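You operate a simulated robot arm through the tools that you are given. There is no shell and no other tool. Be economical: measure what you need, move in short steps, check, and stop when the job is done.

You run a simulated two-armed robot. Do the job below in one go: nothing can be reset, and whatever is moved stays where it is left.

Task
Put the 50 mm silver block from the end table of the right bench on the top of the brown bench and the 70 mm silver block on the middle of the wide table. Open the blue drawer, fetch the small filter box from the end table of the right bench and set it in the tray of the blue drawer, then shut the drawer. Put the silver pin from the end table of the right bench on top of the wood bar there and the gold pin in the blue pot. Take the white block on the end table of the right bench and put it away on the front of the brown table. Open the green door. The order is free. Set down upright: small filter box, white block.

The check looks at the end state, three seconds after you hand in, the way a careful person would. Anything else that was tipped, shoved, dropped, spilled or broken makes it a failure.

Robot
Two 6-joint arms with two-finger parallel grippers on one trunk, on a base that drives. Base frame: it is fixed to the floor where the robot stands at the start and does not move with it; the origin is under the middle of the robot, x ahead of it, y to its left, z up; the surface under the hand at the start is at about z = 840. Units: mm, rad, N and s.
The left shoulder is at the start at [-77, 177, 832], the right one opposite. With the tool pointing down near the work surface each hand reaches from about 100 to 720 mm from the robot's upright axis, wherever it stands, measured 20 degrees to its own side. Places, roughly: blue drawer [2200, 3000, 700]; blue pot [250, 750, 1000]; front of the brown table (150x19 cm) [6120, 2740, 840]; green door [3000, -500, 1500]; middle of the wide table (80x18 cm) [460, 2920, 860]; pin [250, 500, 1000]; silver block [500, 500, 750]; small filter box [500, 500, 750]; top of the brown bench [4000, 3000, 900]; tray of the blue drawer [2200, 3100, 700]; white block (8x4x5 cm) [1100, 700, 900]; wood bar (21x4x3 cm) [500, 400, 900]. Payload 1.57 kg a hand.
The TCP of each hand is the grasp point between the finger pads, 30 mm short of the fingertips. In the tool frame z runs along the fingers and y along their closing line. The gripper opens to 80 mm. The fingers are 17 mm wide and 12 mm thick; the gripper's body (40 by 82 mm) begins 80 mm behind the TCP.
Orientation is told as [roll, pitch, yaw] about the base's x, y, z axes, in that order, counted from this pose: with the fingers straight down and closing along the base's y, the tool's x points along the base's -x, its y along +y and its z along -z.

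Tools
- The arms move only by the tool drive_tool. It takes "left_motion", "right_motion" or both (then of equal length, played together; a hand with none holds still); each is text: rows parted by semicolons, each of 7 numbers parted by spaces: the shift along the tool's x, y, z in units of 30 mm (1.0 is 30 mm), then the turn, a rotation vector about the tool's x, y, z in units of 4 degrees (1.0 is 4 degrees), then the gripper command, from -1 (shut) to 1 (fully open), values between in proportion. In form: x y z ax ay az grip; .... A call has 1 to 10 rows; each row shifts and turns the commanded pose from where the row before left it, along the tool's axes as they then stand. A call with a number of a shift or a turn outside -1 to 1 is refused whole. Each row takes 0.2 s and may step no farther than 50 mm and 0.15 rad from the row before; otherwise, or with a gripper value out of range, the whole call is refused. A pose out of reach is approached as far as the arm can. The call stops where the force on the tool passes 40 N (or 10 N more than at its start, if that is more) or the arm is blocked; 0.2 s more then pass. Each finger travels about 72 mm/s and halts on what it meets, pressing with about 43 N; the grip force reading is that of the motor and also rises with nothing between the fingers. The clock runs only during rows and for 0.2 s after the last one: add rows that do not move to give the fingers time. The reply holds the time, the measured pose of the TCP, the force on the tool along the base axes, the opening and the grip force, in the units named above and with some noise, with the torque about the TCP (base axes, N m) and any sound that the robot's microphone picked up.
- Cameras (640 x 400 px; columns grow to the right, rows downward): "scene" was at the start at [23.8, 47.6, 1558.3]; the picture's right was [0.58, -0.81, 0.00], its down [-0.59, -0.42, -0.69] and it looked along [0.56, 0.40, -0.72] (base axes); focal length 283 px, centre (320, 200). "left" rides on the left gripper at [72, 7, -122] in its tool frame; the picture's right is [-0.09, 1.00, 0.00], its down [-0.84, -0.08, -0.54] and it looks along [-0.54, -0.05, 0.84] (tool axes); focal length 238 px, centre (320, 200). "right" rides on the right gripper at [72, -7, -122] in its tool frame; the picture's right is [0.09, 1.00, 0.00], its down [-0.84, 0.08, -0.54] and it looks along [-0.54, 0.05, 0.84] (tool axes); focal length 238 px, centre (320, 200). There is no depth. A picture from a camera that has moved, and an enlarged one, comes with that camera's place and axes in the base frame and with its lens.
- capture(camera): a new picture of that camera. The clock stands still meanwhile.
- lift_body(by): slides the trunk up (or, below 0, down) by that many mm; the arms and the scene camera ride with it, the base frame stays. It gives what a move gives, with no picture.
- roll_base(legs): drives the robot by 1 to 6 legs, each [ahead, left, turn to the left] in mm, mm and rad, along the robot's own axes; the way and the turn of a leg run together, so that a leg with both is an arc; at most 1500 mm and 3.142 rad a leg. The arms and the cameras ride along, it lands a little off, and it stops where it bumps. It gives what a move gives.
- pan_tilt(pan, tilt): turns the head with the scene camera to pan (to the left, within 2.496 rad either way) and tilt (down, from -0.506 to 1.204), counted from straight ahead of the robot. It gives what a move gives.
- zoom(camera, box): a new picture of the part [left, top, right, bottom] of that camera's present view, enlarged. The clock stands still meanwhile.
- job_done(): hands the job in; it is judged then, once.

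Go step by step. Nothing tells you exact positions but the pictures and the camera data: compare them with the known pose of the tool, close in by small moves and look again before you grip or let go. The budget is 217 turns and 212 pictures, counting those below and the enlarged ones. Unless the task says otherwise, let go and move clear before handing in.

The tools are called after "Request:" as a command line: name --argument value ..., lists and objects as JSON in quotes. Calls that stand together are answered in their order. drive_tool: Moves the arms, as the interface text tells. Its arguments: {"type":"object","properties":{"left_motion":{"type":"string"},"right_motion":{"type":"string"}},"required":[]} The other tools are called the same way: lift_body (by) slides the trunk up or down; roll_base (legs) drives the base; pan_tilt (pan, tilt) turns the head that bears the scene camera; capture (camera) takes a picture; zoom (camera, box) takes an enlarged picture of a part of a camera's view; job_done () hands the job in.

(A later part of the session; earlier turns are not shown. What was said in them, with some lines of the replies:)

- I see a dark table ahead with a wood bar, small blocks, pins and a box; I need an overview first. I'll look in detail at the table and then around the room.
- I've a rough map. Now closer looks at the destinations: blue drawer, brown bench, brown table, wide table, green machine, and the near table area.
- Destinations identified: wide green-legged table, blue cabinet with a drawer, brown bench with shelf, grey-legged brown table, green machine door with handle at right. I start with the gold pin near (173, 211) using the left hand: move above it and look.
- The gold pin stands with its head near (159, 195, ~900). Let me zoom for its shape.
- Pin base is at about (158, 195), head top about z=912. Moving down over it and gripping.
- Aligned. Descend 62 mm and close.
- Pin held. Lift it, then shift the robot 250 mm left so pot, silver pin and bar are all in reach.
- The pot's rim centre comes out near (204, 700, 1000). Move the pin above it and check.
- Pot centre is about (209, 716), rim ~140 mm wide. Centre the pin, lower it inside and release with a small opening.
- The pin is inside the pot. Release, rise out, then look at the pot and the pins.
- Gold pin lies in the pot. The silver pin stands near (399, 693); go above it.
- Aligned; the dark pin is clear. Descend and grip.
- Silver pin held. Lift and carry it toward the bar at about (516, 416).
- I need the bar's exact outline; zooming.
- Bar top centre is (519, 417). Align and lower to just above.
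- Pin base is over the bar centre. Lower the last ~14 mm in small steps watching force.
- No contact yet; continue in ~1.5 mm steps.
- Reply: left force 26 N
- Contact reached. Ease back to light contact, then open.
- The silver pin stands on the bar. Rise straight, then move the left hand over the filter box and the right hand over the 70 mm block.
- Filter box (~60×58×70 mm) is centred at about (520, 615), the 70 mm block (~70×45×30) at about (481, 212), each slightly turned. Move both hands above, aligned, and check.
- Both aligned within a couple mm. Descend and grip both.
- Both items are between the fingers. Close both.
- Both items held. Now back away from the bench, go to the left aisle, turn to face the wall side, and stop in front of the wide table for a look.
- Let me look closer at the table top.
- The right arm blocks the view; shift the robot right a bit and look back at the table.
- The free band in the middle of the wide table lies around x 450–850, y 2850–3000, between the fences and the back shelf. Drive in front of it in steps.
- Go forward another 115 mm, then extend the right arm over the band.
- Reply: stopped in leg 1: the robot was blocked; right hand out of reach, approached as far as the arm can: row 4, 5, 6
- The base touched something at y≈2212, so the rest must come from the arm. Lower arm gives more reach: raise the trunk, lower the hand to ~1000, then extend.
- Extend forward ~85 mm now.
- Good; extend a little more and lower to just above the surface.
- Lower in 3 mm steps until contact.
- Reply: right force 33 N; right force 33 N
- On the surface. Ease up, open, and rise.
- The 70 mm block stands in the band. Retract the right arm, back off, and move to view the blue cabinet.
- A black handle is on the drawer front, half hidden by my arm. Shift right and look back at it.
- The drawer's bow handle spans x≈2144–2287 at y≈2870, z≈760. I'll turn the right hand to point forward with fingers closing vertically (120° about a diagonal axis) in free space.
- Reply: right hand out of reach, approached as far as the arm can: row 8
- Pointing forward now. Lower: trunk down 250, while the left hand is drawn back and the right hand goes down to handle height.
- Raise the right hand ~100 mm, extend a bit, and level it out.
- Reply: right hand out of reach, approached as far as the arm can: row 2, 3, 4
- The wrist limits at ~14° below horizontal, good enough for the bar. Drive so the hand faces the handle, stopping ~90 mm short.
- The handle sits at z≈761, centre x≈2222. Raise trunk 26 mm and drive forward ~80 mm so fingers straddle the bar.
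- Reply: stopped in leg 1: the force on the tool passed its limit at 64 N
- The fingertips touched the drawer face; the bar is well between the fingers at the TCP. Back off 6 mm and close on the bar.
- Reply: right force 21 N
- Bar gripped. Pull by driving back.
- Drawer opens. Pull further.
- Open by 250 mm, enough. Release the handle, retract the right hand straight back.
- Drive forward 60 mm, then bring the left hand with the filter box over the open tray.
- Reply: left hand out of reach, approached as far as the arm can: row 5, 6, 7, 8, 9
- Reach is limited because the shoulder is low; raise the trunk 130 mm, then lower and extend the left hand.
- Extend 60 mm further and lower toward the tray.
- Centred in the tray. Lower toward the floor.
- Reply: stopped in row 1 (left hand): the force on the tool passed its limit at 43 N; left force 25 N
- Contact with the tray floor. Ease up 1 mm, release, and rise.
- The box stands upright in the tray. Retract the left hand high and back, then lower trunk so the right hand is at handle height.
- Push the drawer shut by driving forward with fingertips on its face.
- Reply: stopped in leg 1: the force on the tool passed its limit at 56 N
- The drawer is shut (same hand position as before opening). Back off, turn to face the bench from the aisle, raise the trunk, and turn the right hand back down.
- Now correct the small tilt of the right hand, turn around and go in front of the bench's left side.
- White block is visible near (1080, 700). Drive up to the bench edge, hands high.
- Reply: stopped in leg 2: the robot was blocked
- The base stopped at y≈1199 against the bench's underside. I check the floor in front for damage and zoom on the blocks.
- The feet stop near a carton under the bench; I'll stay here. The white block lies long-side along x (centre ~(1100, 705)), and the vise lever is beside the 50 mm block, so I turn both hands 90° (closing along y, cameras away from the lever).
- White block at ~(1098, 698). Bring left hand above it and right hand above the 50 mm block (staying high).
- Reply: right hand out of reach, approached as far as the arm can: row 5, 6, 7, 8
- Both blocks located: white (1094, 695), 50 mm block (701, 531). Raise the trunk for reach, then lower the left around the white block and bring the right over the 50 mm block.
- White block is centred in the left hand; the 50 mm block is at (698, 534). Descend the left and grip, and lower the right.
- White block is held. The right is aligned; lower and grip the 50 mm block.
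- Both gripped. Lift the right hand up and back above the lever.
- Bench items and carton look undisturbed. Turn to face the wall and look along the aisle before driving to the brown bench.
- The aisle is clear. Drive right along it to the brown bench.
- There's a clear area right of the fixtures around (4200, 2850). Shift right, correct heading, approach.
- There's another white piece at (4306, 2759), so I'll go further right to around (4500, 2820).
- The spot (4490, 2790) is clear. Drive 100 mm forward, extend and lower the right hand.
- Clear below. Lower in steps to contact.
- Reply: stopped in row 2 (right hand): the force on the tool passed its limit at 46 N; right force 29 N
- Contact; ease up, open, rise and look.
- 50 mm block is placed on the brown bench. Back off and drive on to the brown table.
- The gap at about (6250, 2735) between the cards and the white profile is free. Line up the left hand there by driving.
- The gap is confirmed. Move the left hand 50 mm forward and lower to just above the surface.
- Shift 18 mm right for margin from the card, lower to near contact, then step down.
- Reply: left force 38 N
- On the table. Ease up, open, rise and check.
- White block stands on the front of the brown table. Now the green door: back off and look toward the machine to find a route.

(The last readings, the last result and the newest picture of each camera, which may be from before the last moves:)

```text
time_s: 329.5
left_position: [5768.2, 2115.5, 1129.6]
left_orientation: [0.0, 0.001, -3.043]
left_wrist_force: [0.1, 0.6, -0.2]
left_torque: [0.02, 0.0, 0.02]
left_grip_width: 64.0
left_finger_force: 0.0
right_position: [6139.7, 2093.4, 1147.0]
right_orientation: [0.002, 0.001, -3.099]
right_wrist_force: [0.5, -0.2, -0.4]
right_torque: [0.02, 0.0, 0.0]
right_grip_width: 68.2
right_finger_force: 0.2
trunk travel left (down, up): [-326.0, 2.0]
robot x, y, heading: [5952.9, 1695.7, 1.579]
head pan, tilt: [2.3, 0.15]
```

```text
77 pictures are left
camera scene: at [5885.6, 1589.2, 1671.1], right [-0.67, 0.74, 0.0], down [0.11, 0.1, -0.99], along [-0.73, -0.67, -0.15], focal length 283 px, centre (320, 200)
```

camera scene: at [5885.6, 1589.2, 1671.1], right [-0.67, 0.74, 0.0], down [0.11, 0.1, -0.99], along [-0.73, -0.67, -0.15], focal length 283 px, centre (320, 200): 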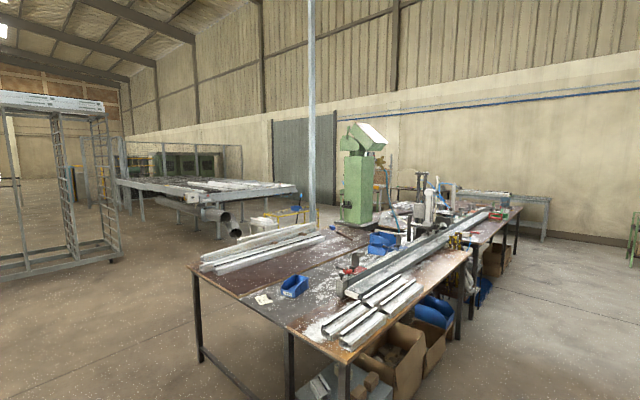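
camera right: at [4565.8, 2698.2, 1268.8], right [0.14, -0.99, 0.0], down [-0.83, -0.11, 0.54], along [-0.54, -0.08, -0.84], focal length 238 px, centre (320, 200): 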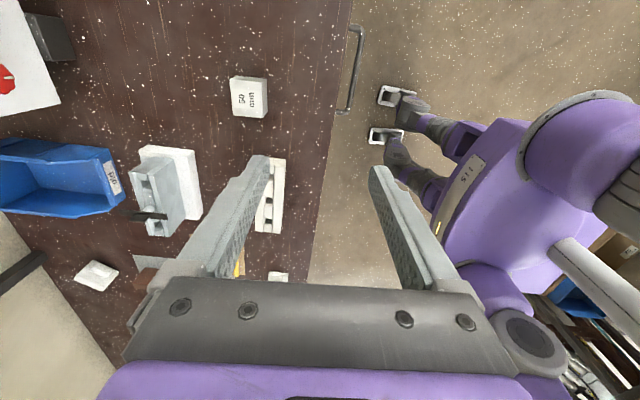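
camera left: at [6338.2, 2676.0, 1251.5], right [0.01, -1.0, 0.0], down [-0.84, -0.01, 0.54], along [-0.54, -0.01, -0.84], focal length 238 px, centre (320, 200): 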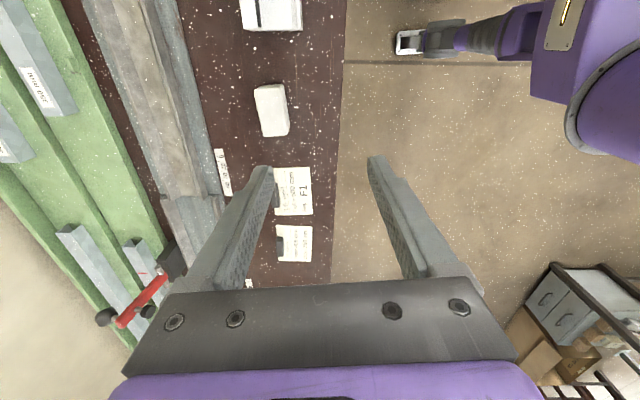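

The bench ends at x≈5055 and the right aisle is open. Turn to heading 0, cross beyond the bench end to y≈-1000, then look along the right aisle.

Request:
roll_base --legs '[[0, 200, 0], [0, 0, -1.579], [0, -1350, 0], [0, -1350, 0]]'

Request:
pan_tilt --pan 2.49 --tilt 0.15

Request:
capture --camera "scene"

Request:
pan_tilt --pan -2.49 --tilt 0.25

Request:
capture --camera "scene"

```text
time_s: 358.9
left_position: [6260.0, -798.6, 1129.2]
left_orientation: [-0.001, 0.002, 1.717]
left_wrist_force: [0.8, 0.1, 0.9]
left_torque: [-0.01, 0.0, 0.0]
left_grip_width: 63.9
left_finger_force: 0.0
right_position: [6257.1, -1172.1, 1145.5]
right_orientation: [0.001, 0.0, 1.662]
right_wrist_force: [-0.3, 0.0, -0.8]
right_torque: [-0.01, 0.02, -0.02]
right_grip_width: 68.0
right_finger_force: 0.1
trunk travel left (down, up): [-326.0, 2.0]
robot x, y, heading: [5850.1, -1008.9, 0.058]
head pan, tilt: [2.3, 0.15]
```

```text
time_s: 359.7
left_position: [6260.7, -798.1, 1129.6]
left_orientation: [-0.001, -0.001, 1.717]
left_wrist_force: [0.9, 0.2, -0.6]
left_torque: [0.0, 0.01, -0.01]
left_grip_width: 63.7
left_finger_force: 0.0
right_position: [6257.0, -1172.8, 1145.8]
right_orientation: [0.003, 0.0, 1.662]
right_wrist_force: [0.2, -0.3, -0.3]
right_torque: [0.03, 0.01, -0.03]
right_grip_width: 68.0
right_finger_force: 0.0
trunk travel left (down, up): [-326.0, 2.0]
robot x, y, heading: [5850.7, -1005.8, 0.062]
head pan, tilt: [2.491, 0.15]
```

```text
76 pictures are left
camera scene: at [5728.8, -954.9, 1671.1], right [0.56, 0.83, 0.0], down [0.12, -0.08, -0.99], along [-0.82, 0.55, -0.15], focal length 283 px, centre (320, 200)
```

scene: 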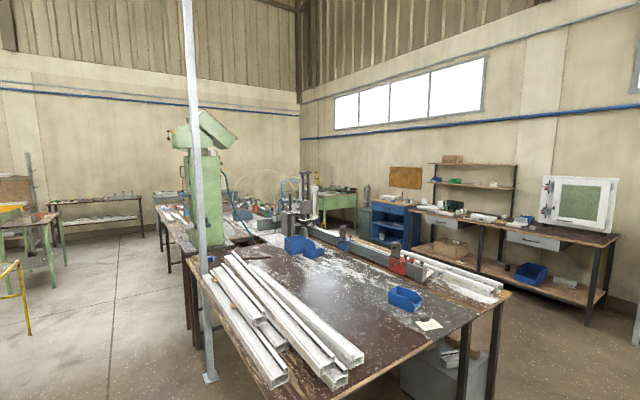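

```text
time_s: 363.6
left_position: [6260.6, -797.0, 1128.4]
left_orientation: [-0.002, 0.0, 1.717]
left_wrist_force: [0.1, -0.1, -0.6]
left_torque: [-0.04, 0.01, 0.01]
left_grip_width: 63.9
left_finger_force: 0.0
right_position: [6257.8, -1172.8, 1145.8]
right_orientation: [0.002, 0.0, 1.663]
right_wrist_force: [0.1, -0.7, 0.7]
right_torque: [0.0, -0.01, -0.02]
right_grip_width: 68.2
right_finger_force: 0.0
trunk travel left (down, up): [-326.0, 2.0]
robot x, y, heading: [5848.1, -1004.2, 0.057]
head pan, tilt: [-2.491, 0.25]
```

```text
75 pictures are left
camera scene: at [5734.7, -1067.6, 1661.8], right [-0.65, 0.76, 0.0], down [0.19, 0.16, -0.97], along [-0.74, -0.63, -0.25], focal length 283 px, centre (320, 200)
```

scene: 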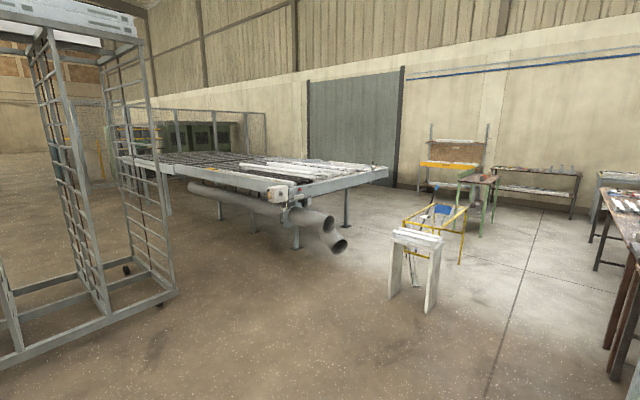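

The corridor between the column at (3606,-578) and the sawhorse (y≈-2000) is wide. Drive back along y≈-1200 to x≈2450.

Request:
roll_base --legs '[[0, 0, -0.058], [0, -190, 0], [-1500, 0, 0]]'

Request:
pan_tilt --pan 2.49 --tilt 0.2

Request:
capture --camera "scene"

```text
time_s: 373.5
left_position: [4746.5, -997.7, 1128.5]
left_orientation: [0.001, -0.002, 1.623]
left_wrist_force: [-0.3, 0.3, 0.4]
left_torque: [0.0, -0.01, -0.02]
left_grip_width: 63.7
left_finger_force: 0.1
right_position: [4707.2, -1369.5, 1147.0]
right_orientation: [0.002, 0.002, 1.568]
right_wrist_force: [0.0, 1.1, -0.4]
right_torque: [0.02, 0.02, -0.01]
right_grip_width: 68.3
right_finger_force: 0.0
trunk travel left (down, up): [-326.0, 2.0]
robot x, y, heading: [4317.6, -1163.9, -0.04]
head pan, tilt: [-2.491, 0.25]
```

```text
time_s: 377.4
left_position: [4745.8, -996.5, 1129.4]
left_orientation: [0.0, 0.0, 1.62]
left_wrist_force: [0.2, 0.2, -0.3]
left_torque: [-0.01, 0.01, -0.02]
left_grip_width: 63.8
left_finger_force: 0.0
right_position: [4707.4, -1368.9, 1145.6]
right_orientation: [0.001, -0.001, 1.567]
right_wrist_force: [-0.2, -0.2, 0.1]
right_torque: [-0.03, 0.0, -0.01]
right_grip_width: 67.8
right_finger_force: 0.2
trunk travel left (down, up): [-326.0, 2.0]
robot x, y, heading: [4317.4, -1161.2, -0.039]
head pan, tilt: [2.491, 0.201]
```

```text
74 pictures are left
camera scene: at [4201.6, -1102.8, 1666.4], right [0.64, 0.77, 0.0], down [0.15, -0.13, -0.98], along [-0.76, 0.62, -0.2], focal length 283 px, centre (320, 200)
```

scene: 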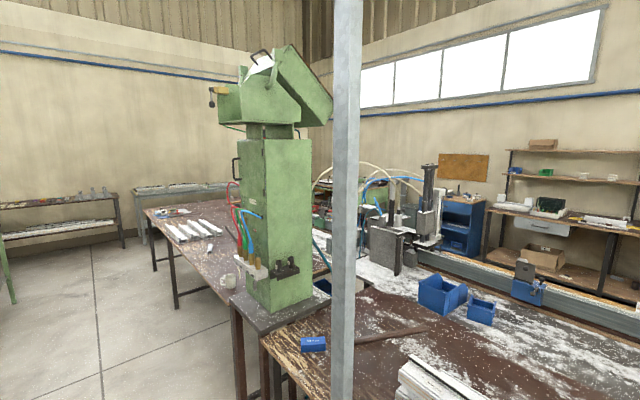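

The machine's green cabinet has its door on the aisle side. Zoom on it.

Request:
zoom --camera "scene" --box '[200, 110, 340, 310]'

Request:
roll_base --legs '[[0, 0, 0.04], [-1250, -100, 0]]'

Request:
pan_tilt --pan 1.57 --tilt 0.1

Request:
capture --camera "scene"

```text
2.00 times, centred on (270, 210) of scene
camera zoom: at [4201.6, -1102.8, 1666.4], right [0.64, 0.77, 0.0], down [0.15, -0.13, -0.98], along [-0.76, 0.62, -0.2], focal length 566 px, centre (420, 180)
```

zoom: 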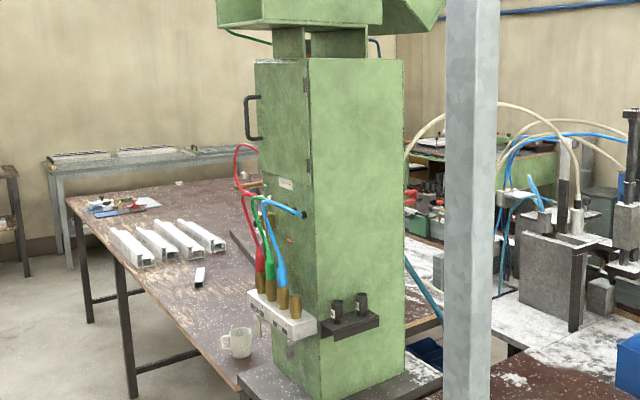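

```text
time_s: 384.2
left_position: [3460.5, -1081.6, 1129.2]
left_orientation: [-0.001, 0.0, 1.667]
left_wrist_force: [0.1, 0.1, -0.7]
left_torque: [-0.04, -0.01, -0.02]
left_grip_width: 64.0
left_finger_force: 0.0
right_position: [3438.1, -1455.3, 1146.0]
right_orientation: [0.002, 0.0, 1.611]
right_wrist_force: [1.4, 0.2, 0.6]
right_torque: [0.0, 0.01, 0.0]
right_grip_width: 68.0
right_finger_force: 0.0
trunk travel left (down, up): [-326.0, 2.0]
robot x, y, heading: [3036.6, -1267.8, 0.008]
head pan, tilt: [2.491, 0.201]
```

```text
time_s: 385.5
left_position: [3460.0, -1081.8, 1129.3]
left_orientation: [0.001, 0.0, 1.666]
left_wrist_force: [0.5, -0.8, 0.4]
left_torque: [0.0, -0.02, -0.03]
left_grip_width: 64.1
left_finger_force: 0.1
right_position: [3438.9, -1454.8, 1146.6]
right_orientation: [0.002, 0.0, 1.613]
right_wrist_force: [0.1, 0.1, -0.2]
right_torque: [0.0, 0.02, 0.03]
right_grip_width: 68.1
right_finger_force: 0.1
trunk travel left (down, up): [-326.0, 2.0]
robot x, y, heading: [3039.1, -1265.7, 0.006]
head pan, tilt: [1.571, 0.099]
```

```text
72 pictures are left
camera scene: at [2994.8, -1176.2, 1675.8], right [1.0, 0.01, 0.0], down [0.0, -0.1, -0.99], along [-0.01, 0.99, -0.1], focal length 283 px, centre (320, 200)
```

scene: 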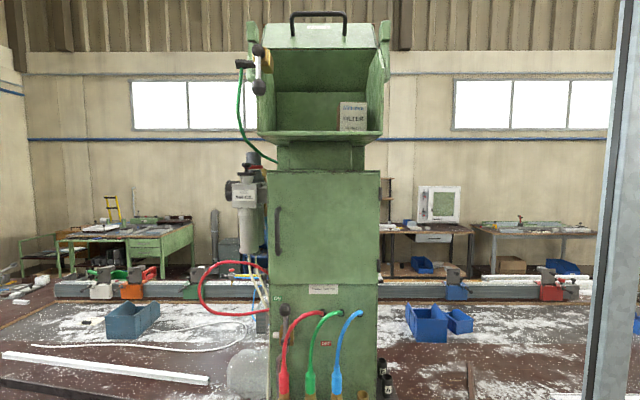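

The door is on the aisle-facing side: vertical handle at about (2897, -569, 1547), hinges on the right at x≈3122. Turn to face it and rotate the right hand to point forward; draw the left hand back.

Request:
roll_base --legs '[[0, 0, 1.565]]'

Request:
drive_tool --left_motion "0 0.7 0 0 0 0 0.6;0 0.7 0 0 0 0 0.6;0 0.7 0 0 0 0 0.6;0 0.7 0 0 0 0 0.6;0 0.7 0 0 0 0 0.6;0 0.7 0 0 0 0 0.6;0 0.7 0 0 0 0 0.6;0 0.7 0 0 0 0 0.6;0 0.7 0 0 0 0 0.6;0 0 0 0 0 0 0.6" --right_motion "0 0 -1 1 -1 1 1;0 0 0 1 -1 1 1;0 0 0 1 -1 1 1;0 0 0 1 -1 1 1;0 0 0 1 -1 1 1;0 0 0 1 -1 1 1;0 0 0 1 -1 1 1;0 0 0 1 -1 1 1;0 0 0 1 -1 1 1;0 0 0 1 -1 1 1"

Request:
drive_tool --right_motion "0 0 0 1 -1 1 1;0 0 0 1 -1 1 1;0 0 0 1 -1 1 1;0 0 0 1 -1 1 1;0 0 0 1 -1 1 1;0 0 0 1 -1 1 1;0 0 0 1 -1 1 1;0 0 0 0.32 -0.32 0.32 1"

Request:
pan_tilt --pan 0 --tilt 0.3

Request:
capture --camera "scene"

```text
time_s: 389.7
left_position: [2844.2, -851.4, 1128.4]
left_orientation: [-0.001, 0.001, -3.026]
left_wrist_force: [-0.8, 0.2, -1.1]
left_torque: [-0.02, -0.02, 0.03]
left_grip_width: 63.8
left_finger_force: 0.1
right_position: [3219.2, -867.0, 1145.6]
right_orientation: [0.001, 0.0, -3.08]
right_wrist_force: [0.2, -0.8, 0.1]
right_torque: [0.03, 0.01, -0.01]
right_grip_width: 68.2
right_finger_force: 0.1
trunk travel left (down, up): [-326.0, 2.0]
robot x, y, heading: [3040.5, -1269.4, 1.598]
head pan, tilt: [1.571, 0.099]
```

```text
time_s: 391.9
left_position: [2866.1, -1038.3, 1130.8]
left_orientation: [0.0, -0.002, -3.028]
left_wrist_force: [-0.6, 0.2, -0.6]
left_torque: [-0.02, 0.0, -0.05]
left_grip_width: 63.9
left_finger_force: 0.0
right_position: [3219.0, -866.2, 1175.5]
right_orientation: [-0.516, -0.858, 2.682]
right_wrist_force: [0.5, -1.0, 0.5]
right_torque: [-0.01, 0.01, -0.01]
right_grip_width: 79.9
right_finger_force: 0.1
trunk travel left (down, up): [-326.0, 2.0]
robot x, y, heading: [3039.4, -1268.2, 1.597]
head pan, tilt: [1.571, 0.099]
```

```text
time_s: 393.7
left_position: [2865.6, -1038.3, 1130.0]
left_orientation: [-0.001, 0.001, -3.028]
left_wrist_force: [-0.3, -0.8, -0.8]
left_torque: [-0.02, 0.01, -0.02]
left_grip_width: 64.1
left_finger_force: 0.0
right_position: [3218.8, -865.9, 1176.8]
right_orientation: [-0.026, -1.568, 1.658]
right_wrist_force: [-0.5, 0.1, -0.5]
right_torque: [-0.01, -0.02, -0.03]
right_grip_width: 79.9
right_finger_force: 0.1
trunk travel left (down, up): [-326.0, 2.0]
robot x, y, heading: [3039.4, -1268.7, 1.601]
head pan, tilt: [1.571, 0.099]
```

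```text
time_s: 395.4
left_position: [2866.3, -1038.4, 1131.4]
left_orientation: [0.001, 0.001, -3.025]
left_wrist_force: [-0.6, -0.1, -0.5]
left_torque: [0.04, -0.01, 0.0]
left_grip_width: 64.1
left_finger_force: 0.0
right_position: [3219.7, -867.3, 1175.4]
right_orientation: [0.051, -1.569, 1.579]
right_wrist_force: [-0.7, 0.0, 0.1]
right_torque: [0.01, -0.01, 0.02]
right_grip_width: 79.8
right_finger_force: 0.1
trunk travel left (down, up): [-326.0, 2.0]
robot x, y, heading: [3038.7, -1269.3, 1.599]
head pan, tilt: [0.0, 0.3]
```

```text
71 pictures are left
camera scene: at [3037.7, -1218.0, 1657.1], right [1.0, 0.03, 0.0], down [0.01, -0.3, -0.96], along [-0.03, 0.95, -0.3], focal length 283 px, centre (320, 200)
```

scene: 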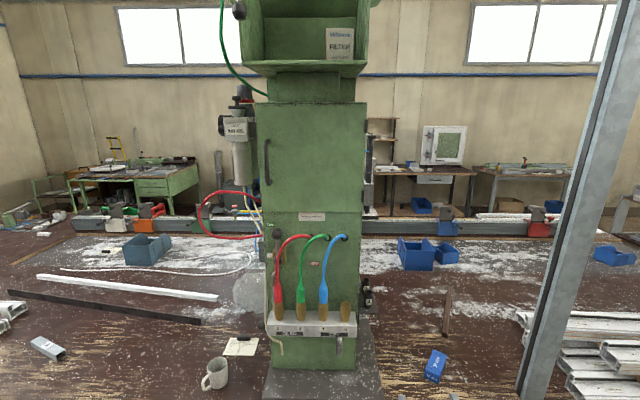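

The hand points straight forward. Raise it to handle height.

Request:
drive_tool --right_motion "-1 0 0 0 0 0 1;-1 0 0 0 0 0 1;-1 0 0 0 0 0 1;-1 0 0 0 0 0 1;-1 0 0 0 0 0 1;-1 0 0 0 0 0 1;-1 0 0 0 0 0 1;-1 0 0 0 0 0 1;-1 0 0 0 0 0 1;-1 0 0 0 0 0 1"

Request:
drive_tool --right_motion "-1 0 0 0 0 0 1;-1 0 0 0 0 0 1;-0.4 0 0 0 0 0 1"

Request:
capture --camera "scene"

Request:
capture --camera "right"

```text
time_s: 397.6
left_position: [2865.5, -1038.2, 1129.9]
left_orientation: [0.0, 0.0, -3.025]
left_wrist_force: [0.0, -0.7, 0.5]
left_torque: [0.0, -0.03, 0.0]
left_grip_width: 64.0
left_finger_force: 0.1
right_position: [3216.7, -866.4, 1476.6]
right_orientation: [0.075, -1.569, 1.555]
right_wrist_force: [0.7, 0.3, -0.2]
right_torque: [-0.03, 0.01, -0.01]
right_grip_width: 80.0
right_finger_force: 0.0
trunk travel left (down, up): [-326.0, 2.0]
robot x, y, heading: [3040.6, -1271.2, 1.6]
head pan, tilt: [0.0, 0.3]
```

```text
time_s: 398.4
left_position: [2866.0, -1038.5, 1129.9]
left_orientation: [-0.001, 0.0, -3.027]
left_wrist_force: [0.0, -0.1, -0.1]
left_torque: [0.02, 0.01, -0.05]
left_grip_width: 64.2
left_finger_force: 0.0
right_position: [3219.2, -866.4, 1547.5]
right_orientation: [0.167, -1.569, 1.465]
right_wrist_force: [-0.7, -0.8, -0.1]
right_torque: [-0.01, 0.0, -0.02]
right_grip_width: 80.0
right_finger_force: 0.1
trunk travel left (down, up): [-326.0, 2.0]
robot x, y, heading: [3037.4, -1268.3, 1.596]
head pan, tilt: [0.0, 0.3]
```

```text
70 pictures are left
camera scene: at [3037.8, -1218.0, 1657.1], right [1.0, 0.03, 0.0], down [0.01, -0.3, -0.96], along [-0.03, 0.95, -0.3], focal length 283 px, centre (320, 200)
```

scene: 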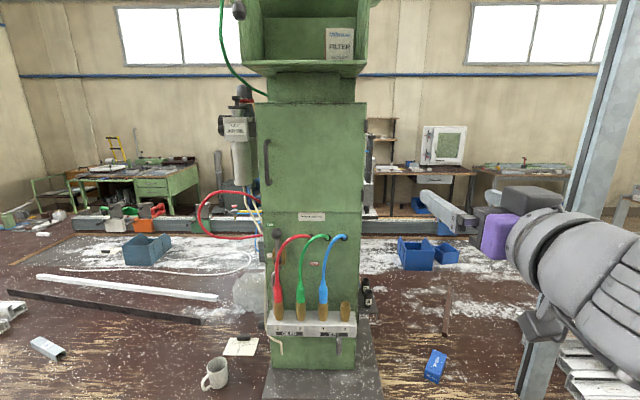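

```text
69 pictures are left
camera right: at [3232.4, -988.7, 1476.4], right [-0.99, -0.06, -0.09], down [-0.04, -0.54, 0.84], along [-0.1, 0.84, 0.54], focal length 238 px, centre (320, 200)
```

right: 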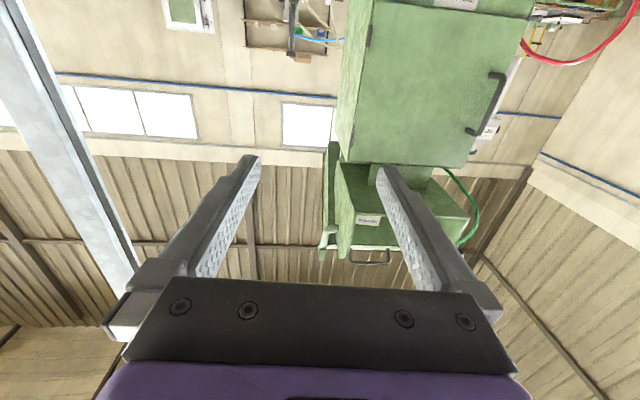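

Now shift left ~333 mm and forward 190 mm so the hand faces the handle, then check.

Request:
roll_base --legs '[[0, 0, -0.026], [0, 333, 0], [190, 0, 0]]'

Request:
capture --camera "scene"

Request:
capture --camera "right"

```text
time_s: 403.4
left_position: [2540.4, -847.6, 1129.3]
left_orientation: [0.001, 0.0, -3.053]
left_wrist_force: [-0.5, 0.4, 0.4]
left_torque: [0.0, 0.0, 0.01]
left_grip_width: 64.0
left_finger_force: 0.0
right_position: [2897.4, -683.9, 1547.3]
right_orientation: [0.123, -1.57, 1.482]
right_wrist_force: [0.4, -0.9, -0.6]
right_torque: [-0.01, 0.0, 0.0]
right_grip_width: 79.8
right_finger_force: 0.1
trunk travel left (down, up): [-326.0, 2.0]
robot x, y, heading: [2706.0, -1083.9, 1.565]
head pan, tilt: [0.0, 0.3]
```

```text
68 pictures are left
camera scene: at [2707.8, -1032.0, 1656.9], right [1.0, 0.0, 0.0], down [0.0, -0.29, -0.96], along [0.0, 0.96, -0.29], focal length 283 px, centre (320, 200)
```

scene: 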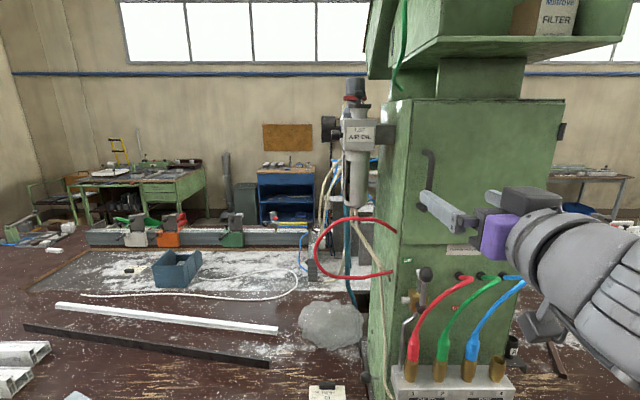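

```text
67 pictures are left
camera right: at [2908.3, -807.8, 1475.8], right [-1.0, -0.03, -0.09], down [-0.06, -0.54, 0.84], along [-0.08, 0.84, 0.54], focal length 238 px, centre (320, 200)
```

right: 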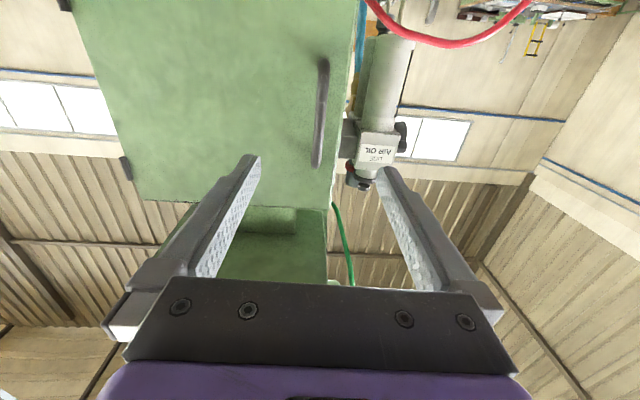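

Handle aligned in x (2894) and z (1485–1584). Narrow the gripper to 50 mm and drive forward ~105 mm.

Request:
drive_tool --right_motion "0 0 0 0 0 0 0.25;0 0 0 0 0 0 0.25"

Request:
roll_base --legs '[[105, 0, 0]]'

Request:
capture --camera "right"

Request:
capture --camera "scene"

```text
time_s: 404.0
left_position: [2540.9, -847.0, 1130.1]
left_orientation: [0.002, -0.001, -3.053]
left_wrist_force: [0.3, 0.1, 0.8]
left_torque: [0.02, 0.0, 0.03]
left_grip_width: 64.1
left_finger_force: 0.0
right_position: [2898.1, -683.5, 1546.6]
right_orientation: [0.142, -1.57, 1.46]
right_wrist_force: [-0.4, -0.6, -0.2]
right_torque: [-0.03, -0.01, 0.01]
right_grip_width: 50.2
right_finger_force: 0.0
trunk travel left (down, up): [-326.0, 2.0]
robot x, y, heading: [2706.9, -1080.7, 1.569]
head pan, tilt: [0.0, 0.3]
```

```text
time_s: 405.1
left_position: [2541.5, -744.8, 1128.9]
left_orientation: [-0.001, 0.0, -3.054]
left_wrist_force: [1.0, -1.0, 0.4]
left_torque: [0.02, 0.01, -0.03]
left_grip_width: 64.0
left_finger_force: 0.1
right_position: [2898.8, -583.8, 1547.1]
right_orientation: [0.137, -1.568, 1.468]
right_wrist_force: [-0.8, -0.6, 0.3]
right_torque: [-0.01, -0.03, 0.01]
right_grip_width: 50.2
right_finger_force: 0.1
trunk travel left (down, up): [-326.0, 2.0]
robot x, y, heading: [2711.8, -978.2, 1.57]
head pan, tilt: [0.0, 0.3]
```

```text
66 pictures are left
camera right: at [2908.8, -705.3, 1475.7], right [-1.0, -0.03, -0.09], down [-0.06, -0.54, 0.84], along [-0.08, 0.84, 0.54], focal length 238 px, centre (320, 200)
```

right: 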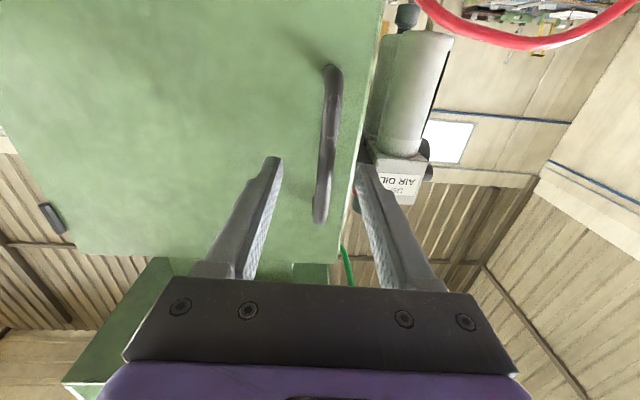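

```text
65 pictures are left
camera scene: at [2708.0, -929.2, 1656.8], right [1.0, 0.0, 0.0], down [0.0, -0.29, -0.96], along [0.0, 0.96, -0.29], focal length 283 px, centre (320, 200)
```

scene: 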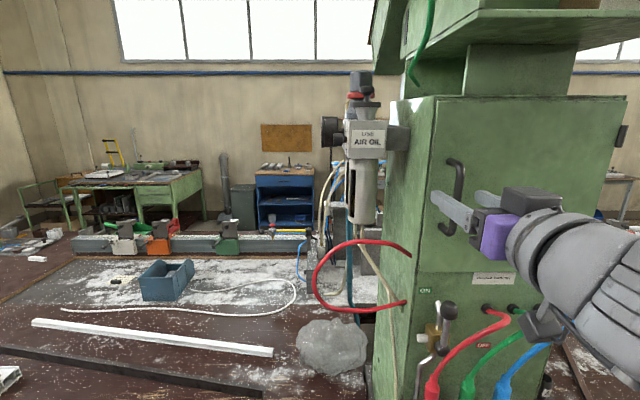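

The bar is near the fingertips; forward 20 mm more, then close.

Request:
roll_base --legs '[[22, 0, 0]]'

Request:
drive_tool --right_motion "0 0 0 0 0 0 -1;0 0 0 0 0 0 -1;0 0 0 0 0 0 -1;0 0 0 0 0 0 -1"

Request:
capture --camera "right"

```text
time_s: 406.1
left_position: [2542.9, -719.8, 1129.4]
left_orientation: [0.002, -0.001, -3.056]
left_wrist_force: [0.4, -0.3, -0.1]
left_torque: [-0.01, 0.02, 0.01]
left_grip_width: 63.8
left_finger_force: 0.0
right_position: [2899.1, -560.0, 1546.2]
right_orientation: [0.23, -1.567, 1.373]
right_wrist_force: [-0.3, -0.2, -0.3]
right_torque: [0.02, -0.01, 0.0]
right_grip_width: 50.1
right_finger_force: 0.0
trunk travel left (down, up): [-326.0, 2.0]
robot x, y, heading: [2709.5, -955.3, 1.569]
head pan, tilt: [0.0, 0.3]
stopped in leg 1: the force on the tool passed its limit at 49 N (the readings are from after the stop); the commanded pose is now the measured one
```

```text
time_s: 407.1
left_position: [2539.2, -719.3, 1128.1]
left_orientation: [-0.002, 0.003, -3.055]
left_wrist_force: [0.0, -0.7, 0.1]
left_torque: [-0.03, 0.04, 0.01]
left_grip_width: 63.9
left_finger_force: 0.0
right_position: [2895.0, -560.3, 1547.7]
right_orientation: [-0.656, -1.566, 2.254]
right_wrist_force: [-18.7, -4.9, -10.1]
right_torque: [0.53, 0.07, 0.04]
right_grip_width: 11.0
right_finger_force: 28.5
trunk travel left (down, up): [-326.0, 2.0]
robot x, y, heading: [2704.2, -956.1, 1.572]
head pan, tilt: [0.0, 0.3]
```

```text
64 pictures are left
camera right: at [2904.8, -683.9, 1476.5], right [-1.0, -0.03, -0.09], down [-0.06, -0.54, 0.84], along [-0.08, 0.84, 0.54], focal length 238 px, centre (320, 200)
```

right: 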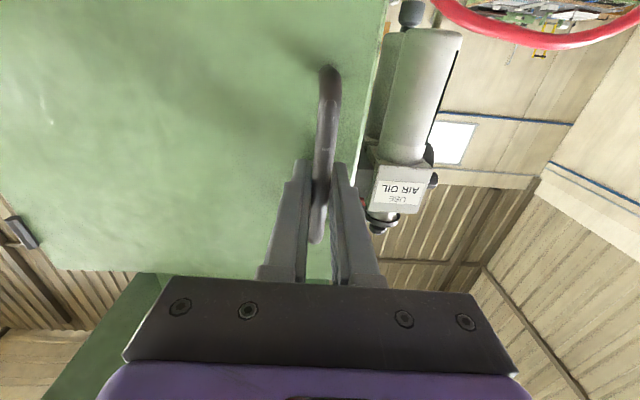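

Handle gripped. Pull along the door's arc by small base moves; first ~30 mm.

Request:
roll_base --legs '[[-29, -6, 0]]'

Request:
capture --camera "scene"

```text
time_s: 408.0
left_position: [2543.1, -744.8, 1129.0]
left_orientation: [0.0, 0.004, -3.055]
left_wrist_force: [0.4, -0.1, -0.2]
left_torque: [-0.06, -0.01, -0.02]
left_grip_width: 64.4
left_finger_force: 0.1
right_position: [2900.3, -585.0, 1547.3]
right_orientation: [-0.586, -1.566, 2.188]
right_wrist_force: [-19.4, -3.2, -4.9]
right_torque: [-0.56, 0.0, 0.09]
right_grip_width: 10.9
right_finger_force: 28.9
trunk travel left (down, up): [-326.0, 2.0]
robot x, y, heading: [2714.2, -983.2, 1.565]
head pan, tilt: [0.0, 0.3]
```

```text
63 pictures are left
camera scene: at [2708.1, -929.1, 1657.5], right [1.0, 0.0, 0.0], down [0.0, -0.3, -0.95], along [0.0, 0.95, -0.3], focal length 283 px, centre (320, 200)
```

scene: 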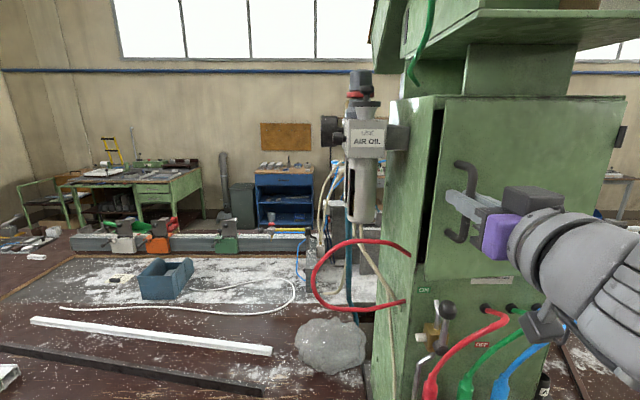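

The door is opening. Continue along the arc.

Request:
roll_base --legs '[[-30, -9, 0], [-29, -14, 0]]'

Request:
roll_base --legs '[[-27, -17, 0], [-25, -20, 0]]'

Request:
capture --camera "scene"

```text
time_s: 409.2
left_position: [2566.3, -801.3, 1129.3]
left_orientation: [0.0, 0.001, -3.054]
left_wrist_force: [-0.6, 1.0, -0.3]
left_torque: [-0.06, -0.04, 0.02]
left_grip_width: 64.2
left_finger_force: 0.1
right_position: [2923.4, -642.2, 1547.8]
right_orientation: [-0.309, -1.565, 1.91]
right_wrist_force: [-6.6, -2.6, 0.2]
right_torque: [-0.51, -0.1, 0.08]
right_grip_width: 10.9
right_finger_force: 29.0
trunk travel left (down, up): [-326.0, 2.0]
robot x, y, heading: [2736.5, -1039.3, 1.575]
head pan, tilt: [0.0, 0.3]
```

```text
time_s: 410.6
left_position: [2604.1, -853.7, 1127.9]
left_orientation: [0.003, 0.002, -3.055]
left_wrist_force: [-0.5, 0.6, -0.1]
left_torque: [-0.04, -0.03, 0.02]
left_grip_width: 64.2
left_finger_force: 0.1
right_position: [2961.7, -692.6, 1547.5]
right_orientation: [-0.085, -1.565, 1.686]
right_wrist_force: [2.5, 5.4, 1.1]
right_torque: [-0.39, -0.29, 0.09]
right_grip_width: 10.9
right_finger_force: 28.6
trunk travel left (down, up): [-326.0, 2.0]
robot x, y, heading: [2772.5, -1089.6, 1.568]
head pan, tilt: [0.0, 0.3]
```

```text
62 pictures are left
camera scene: at [2770.1, -1038.0, 1657.1], right [1.0, 0.0, 0.0], down [0.0, -0.3, -0.95], along [0.0, 0.95, -0.3], focal length 283 px, centre (320, 200)
```

scene: 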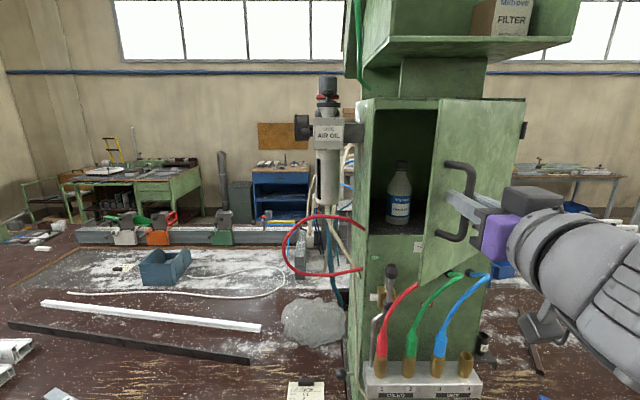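

Radius matches well (about 38° open). Continue.

Request:
roll_base --legs '[[-24, -26, 0], [-20, -28, 0]]'

Request:
roll_base --legs '[[-15, -32, 0], [-9, -33, 0]]'

Request:
capture --camera "scene"

Request:
capture --camera "right"

```text
time_s: 412.0
left_position: [2660.1, -898.9, 1130.6]
left_orientation: [0.002, 0.002, -3.054]
left_wrist_force: [-0.4, 1.1, 0.2]
left_torque: [0.0, -0.02, -0.01]
left_grip_width: 64.1
left_finger_force: 0.2
right_position: [3016.9, -737.6, 1545.8]
right_orientation: [0.04, -1.566, 1.561]
right_wrist_force: [4.5, 9.8, -3.2]
right_torque: [-0.32, -0.51, 0.05]
right_grip_width: 10.6
right_finger_force: 29.0
trunk travel left (down, up): [-326.0, 2.0]
robot x, y, heading: [2825.3, -1139.5, 1.57]
head pan, tilt: [0.0, 0.3]
```

```text
time_s: 413.5
left_position: [2723.7, -924.0, 1129.6]
left_orientation: [-0.001, 0.001, -3.055]
left_wrist_force: [-0.4, 0.3, -0.1]
left_torque: [0.03, 0.0, -0.03]
left_grip_width: 63.7
left_finger_force: 0.0
right_position: [3080.4, -763.2, 1545.9]
right_orientation: [-0.078, -1.566, 1.677]
right_wrist_force: [1.2, 5.4, -6.5]
right_torque: [-0.23, -0.48, 0.13]
right_grip_width: 10.8
right_finger_force: 28.8
trunk travel left (down, up): [-326.0, 2.0]
robot x, y, heading: [2891.5, -1163.4, 1.571]
head pan, tilt: [0.0, 0.3]
```

```text
61 pictures are left
camera scene: at [2889.9, -1107.5, 1657.0], right [1.0, 0.0, 0.0], down [0.0, -0.3, -0.95], along [0.0, 0.95, -0.3], focal length 283 px, centre (320, 200)
```

scene: 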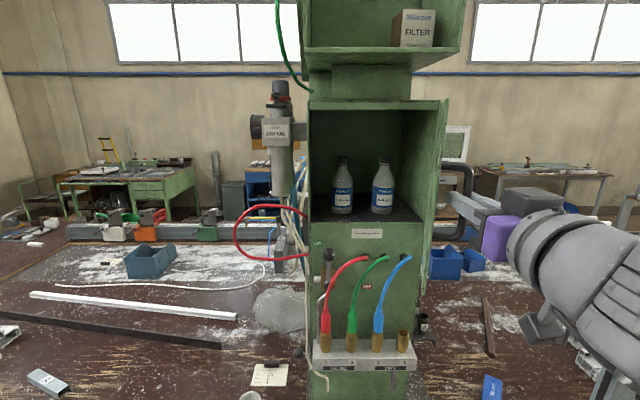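

```text
60 pictures are left
camera right: at [3090.7, -886.0, 1474.9], right [-1.0, -0.03, -0.09], down [-0.06, -0.54, 0.84], along [-0.08, 0.84, 0.54], focal length 238 px, centre (320, 200)
```

right: 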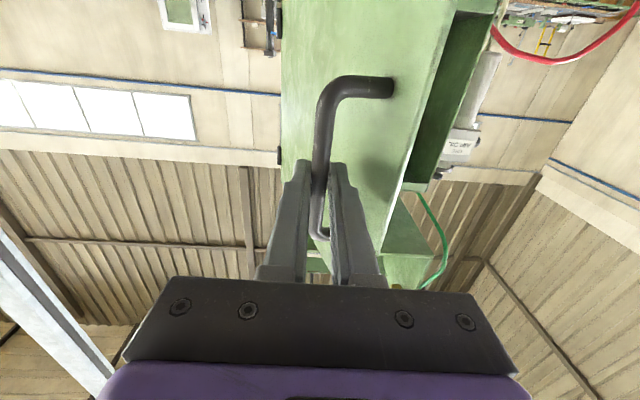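

About 73° open. Continue to ~90°.

Request:
roll_base --legs '[[-2, -32, 0], [4, -33, 0]]'

Request:
capture --camera "scene"

Request:
capture --camera "right"

```text
time_s: 415.1
left_position: [2786.3, -923.9, 1130.0]
left_orientation: [-0.003, 0.001, -3.056]
left_wrist_force: [0.6, 0.3, 0.4]
left_torque: [0.02, -0.01, -0.01]
left_grip_width: 64.0
left_finger_force: 0.1
right_position: [3145.3, -765.6, 1546.7]
right_orientation: [-0.398, -1.568, 1.999]
right_wrist_force: [-0.3, -8.2, 0.4]
right_torque: [-0.31, -0.46, 0.09]
right_grip_width: 10.6
right_finger_force: 28.6
trunk travel left (down, up): [-326.0, 2.0]
robot x, y, heading: [2953.1, -1160.1, 1.566]
head pan, tilt: [0.0, 0.3]
```

```text
59 pictures are left
camera scene: at [2953.5, -1110.2, 1657.2], right [1.0, 0.0, 0.0], down [0.0, -0.29, -0.96], along [0.0, 0.96, -0.29], focal length 283 px, centre (320, 200)
```

scene: 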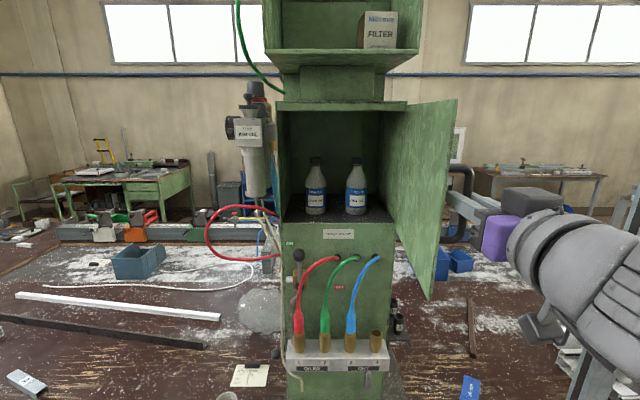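

```text
58 pictures are left
camera right: at [3154.5, -888.5, 1475.9], right [-1.0, -0.03, -0.09], down [-0.06, -0.54, 0.84], along [-0.08, 0.84, 0.54], focal length 238 px, centre (320, 200)
```

right: 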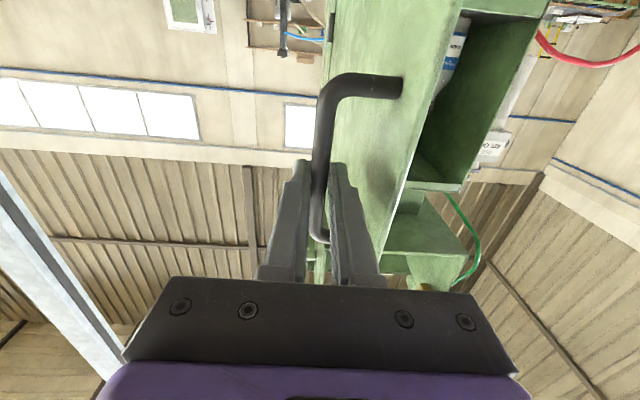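

The door stands ~90° open. Open the fingers slightly and back straight out.

Request:
drive_tool --right_motion "0 0 0 0 0 0 -0.45;0 0 0 0 0 0 -0.45"

Request:
roll_base --legs '[[-200, 0, 0]]'

Request:
capture --camera "scene"

```text
time_s: 415.7
left_position: [2787.6, -923.4, 1129.7]
left_orientation: [-0.001, 0.001, -3.057]
left_wrist_force: [-0.5, 0.3, 0.2]
left_torque: [-0.02, 0.0, 0.02]
left_grip_width: 64.0
left_finger_force: 0.0
right_position: [3146.1, -763.5, 1547.3]
right_orientation: [-0.102, -1.567, 1.703]
right_wrist_force: [1.3, -0.6, -0.2]
right_torque: [0.0, 0.02, 0.03]
right_grip_width: 21.9
right_finger_force: 0.0
trunk travel left (down, up): [-326.0, 2.0]
robot x, y, heading: [2955.3, -1157.4, 1.568]
head pan, tilt: [0.0, 0.3]
```

```text
time_s: 417.3
left_position: [2787.1, -1120.2, 1130.4]
left_orientation: [-0.003, 0.002, -3.055]
left_wrist_force: [-0.8, -0.7, 0.2]
left_torque: [0.0, 0.0, 0.0]
left_grip_width: 64.0
left_finger_force: 0.0
right_position: [3144.6, -961.6, 1547.2]
right_orientation: [-0.224, -1.568, 1.826]
right_wrist_force: [0.8, -0.4, -0.4]
right_torque: [0.02, 0.0, 0.02]
right_grip_width: 21.8
right_finger_force: 0.1
trunk travel left (down, up): [-326.0, 2.0]
robot x, y, heading: [2950.5, -1359.2, 1.571]
head pan, tilt: [0.0, 0.3]
```

```text
57 pictures are left
camera scene: at [2952.9, -1305.8, 1657.3], right [1.0, 0.0, 0.0], down [0.0, -0.3, -0.95], along [0.0, 0.95, -0.3], focal length 283 px, centre (320, 200)
```

scene: 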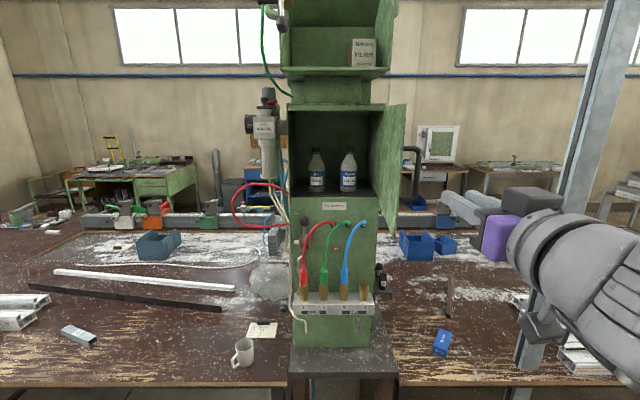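

The door stays open. A last check on the silver pin on the bar from here.

Request:
pan_tilt --pan 0.95 --tilt 0.2

Request:
zoom --camera "scene" --box '[260, 180, 380, 255]'

```text
time_s: 418.5
left_position: [2787.4, -1120.7, 1129.9]
left_orientation: [-0.002, -0.001, -3.057]
left_wrist_force: [-0.1, 0.0, -0.3]
left_torque: [0.02, 0.01, -0.02]
left_grip_width: 64.2
left_finger_force: 0.0
right_position: [3143.4, -962.5, 1546.8]
right_orientation: [-0.232, -1.568, 1.831]
right_wrist_force: [0.2, 0.1, -0.6]
right_torque: [0.03, 0.01, 0.0]
right_grip_width: 21.8
right_finger_force: 0.0
trunk travel left (down, up): [-326.0, 2.0]
robot x, y, heading: [2954.4, -1359.1, 1.571]
head pan, tilt: [0.949, 0.201]
```

```text
5.33 times, centred on (320, 218) of scene
camera zoom: at [2877.0, -1345.9, 1666.4], right [0.58, 0.81, 0.0], down [0.16, -0.12, -0.98], along [-0.79, 0.57, -0.2], focal length 1510 px, centre (320, 107)
```

zoom: 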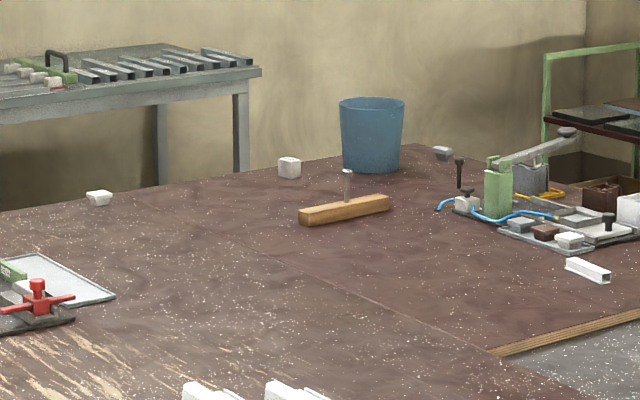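

The silver pin is still standing on the bar and everything else on the bench looks undisturbed. All parts of the job are done, so I'm handing it in.

Request:
job_done

```text
The job is handed in.
```

I've handed the job in with every task done:
- **Blocks:** the 50 mm silver block is on the brown bench and the 70 mm one is on the middle of the wide table. The white block is upright on the front of the brown table.
- **Filter box:** it stands upright in the tray of the blue drawer, and the drawer is shut.
- **Pins:** the silver pin stands on the wood bar, and the gold pin is in the blue pot.
- **Green door:** it is open about 90°.

The base bumped lightly under the wide table and under the right bench. Nothing I could see there had moved.
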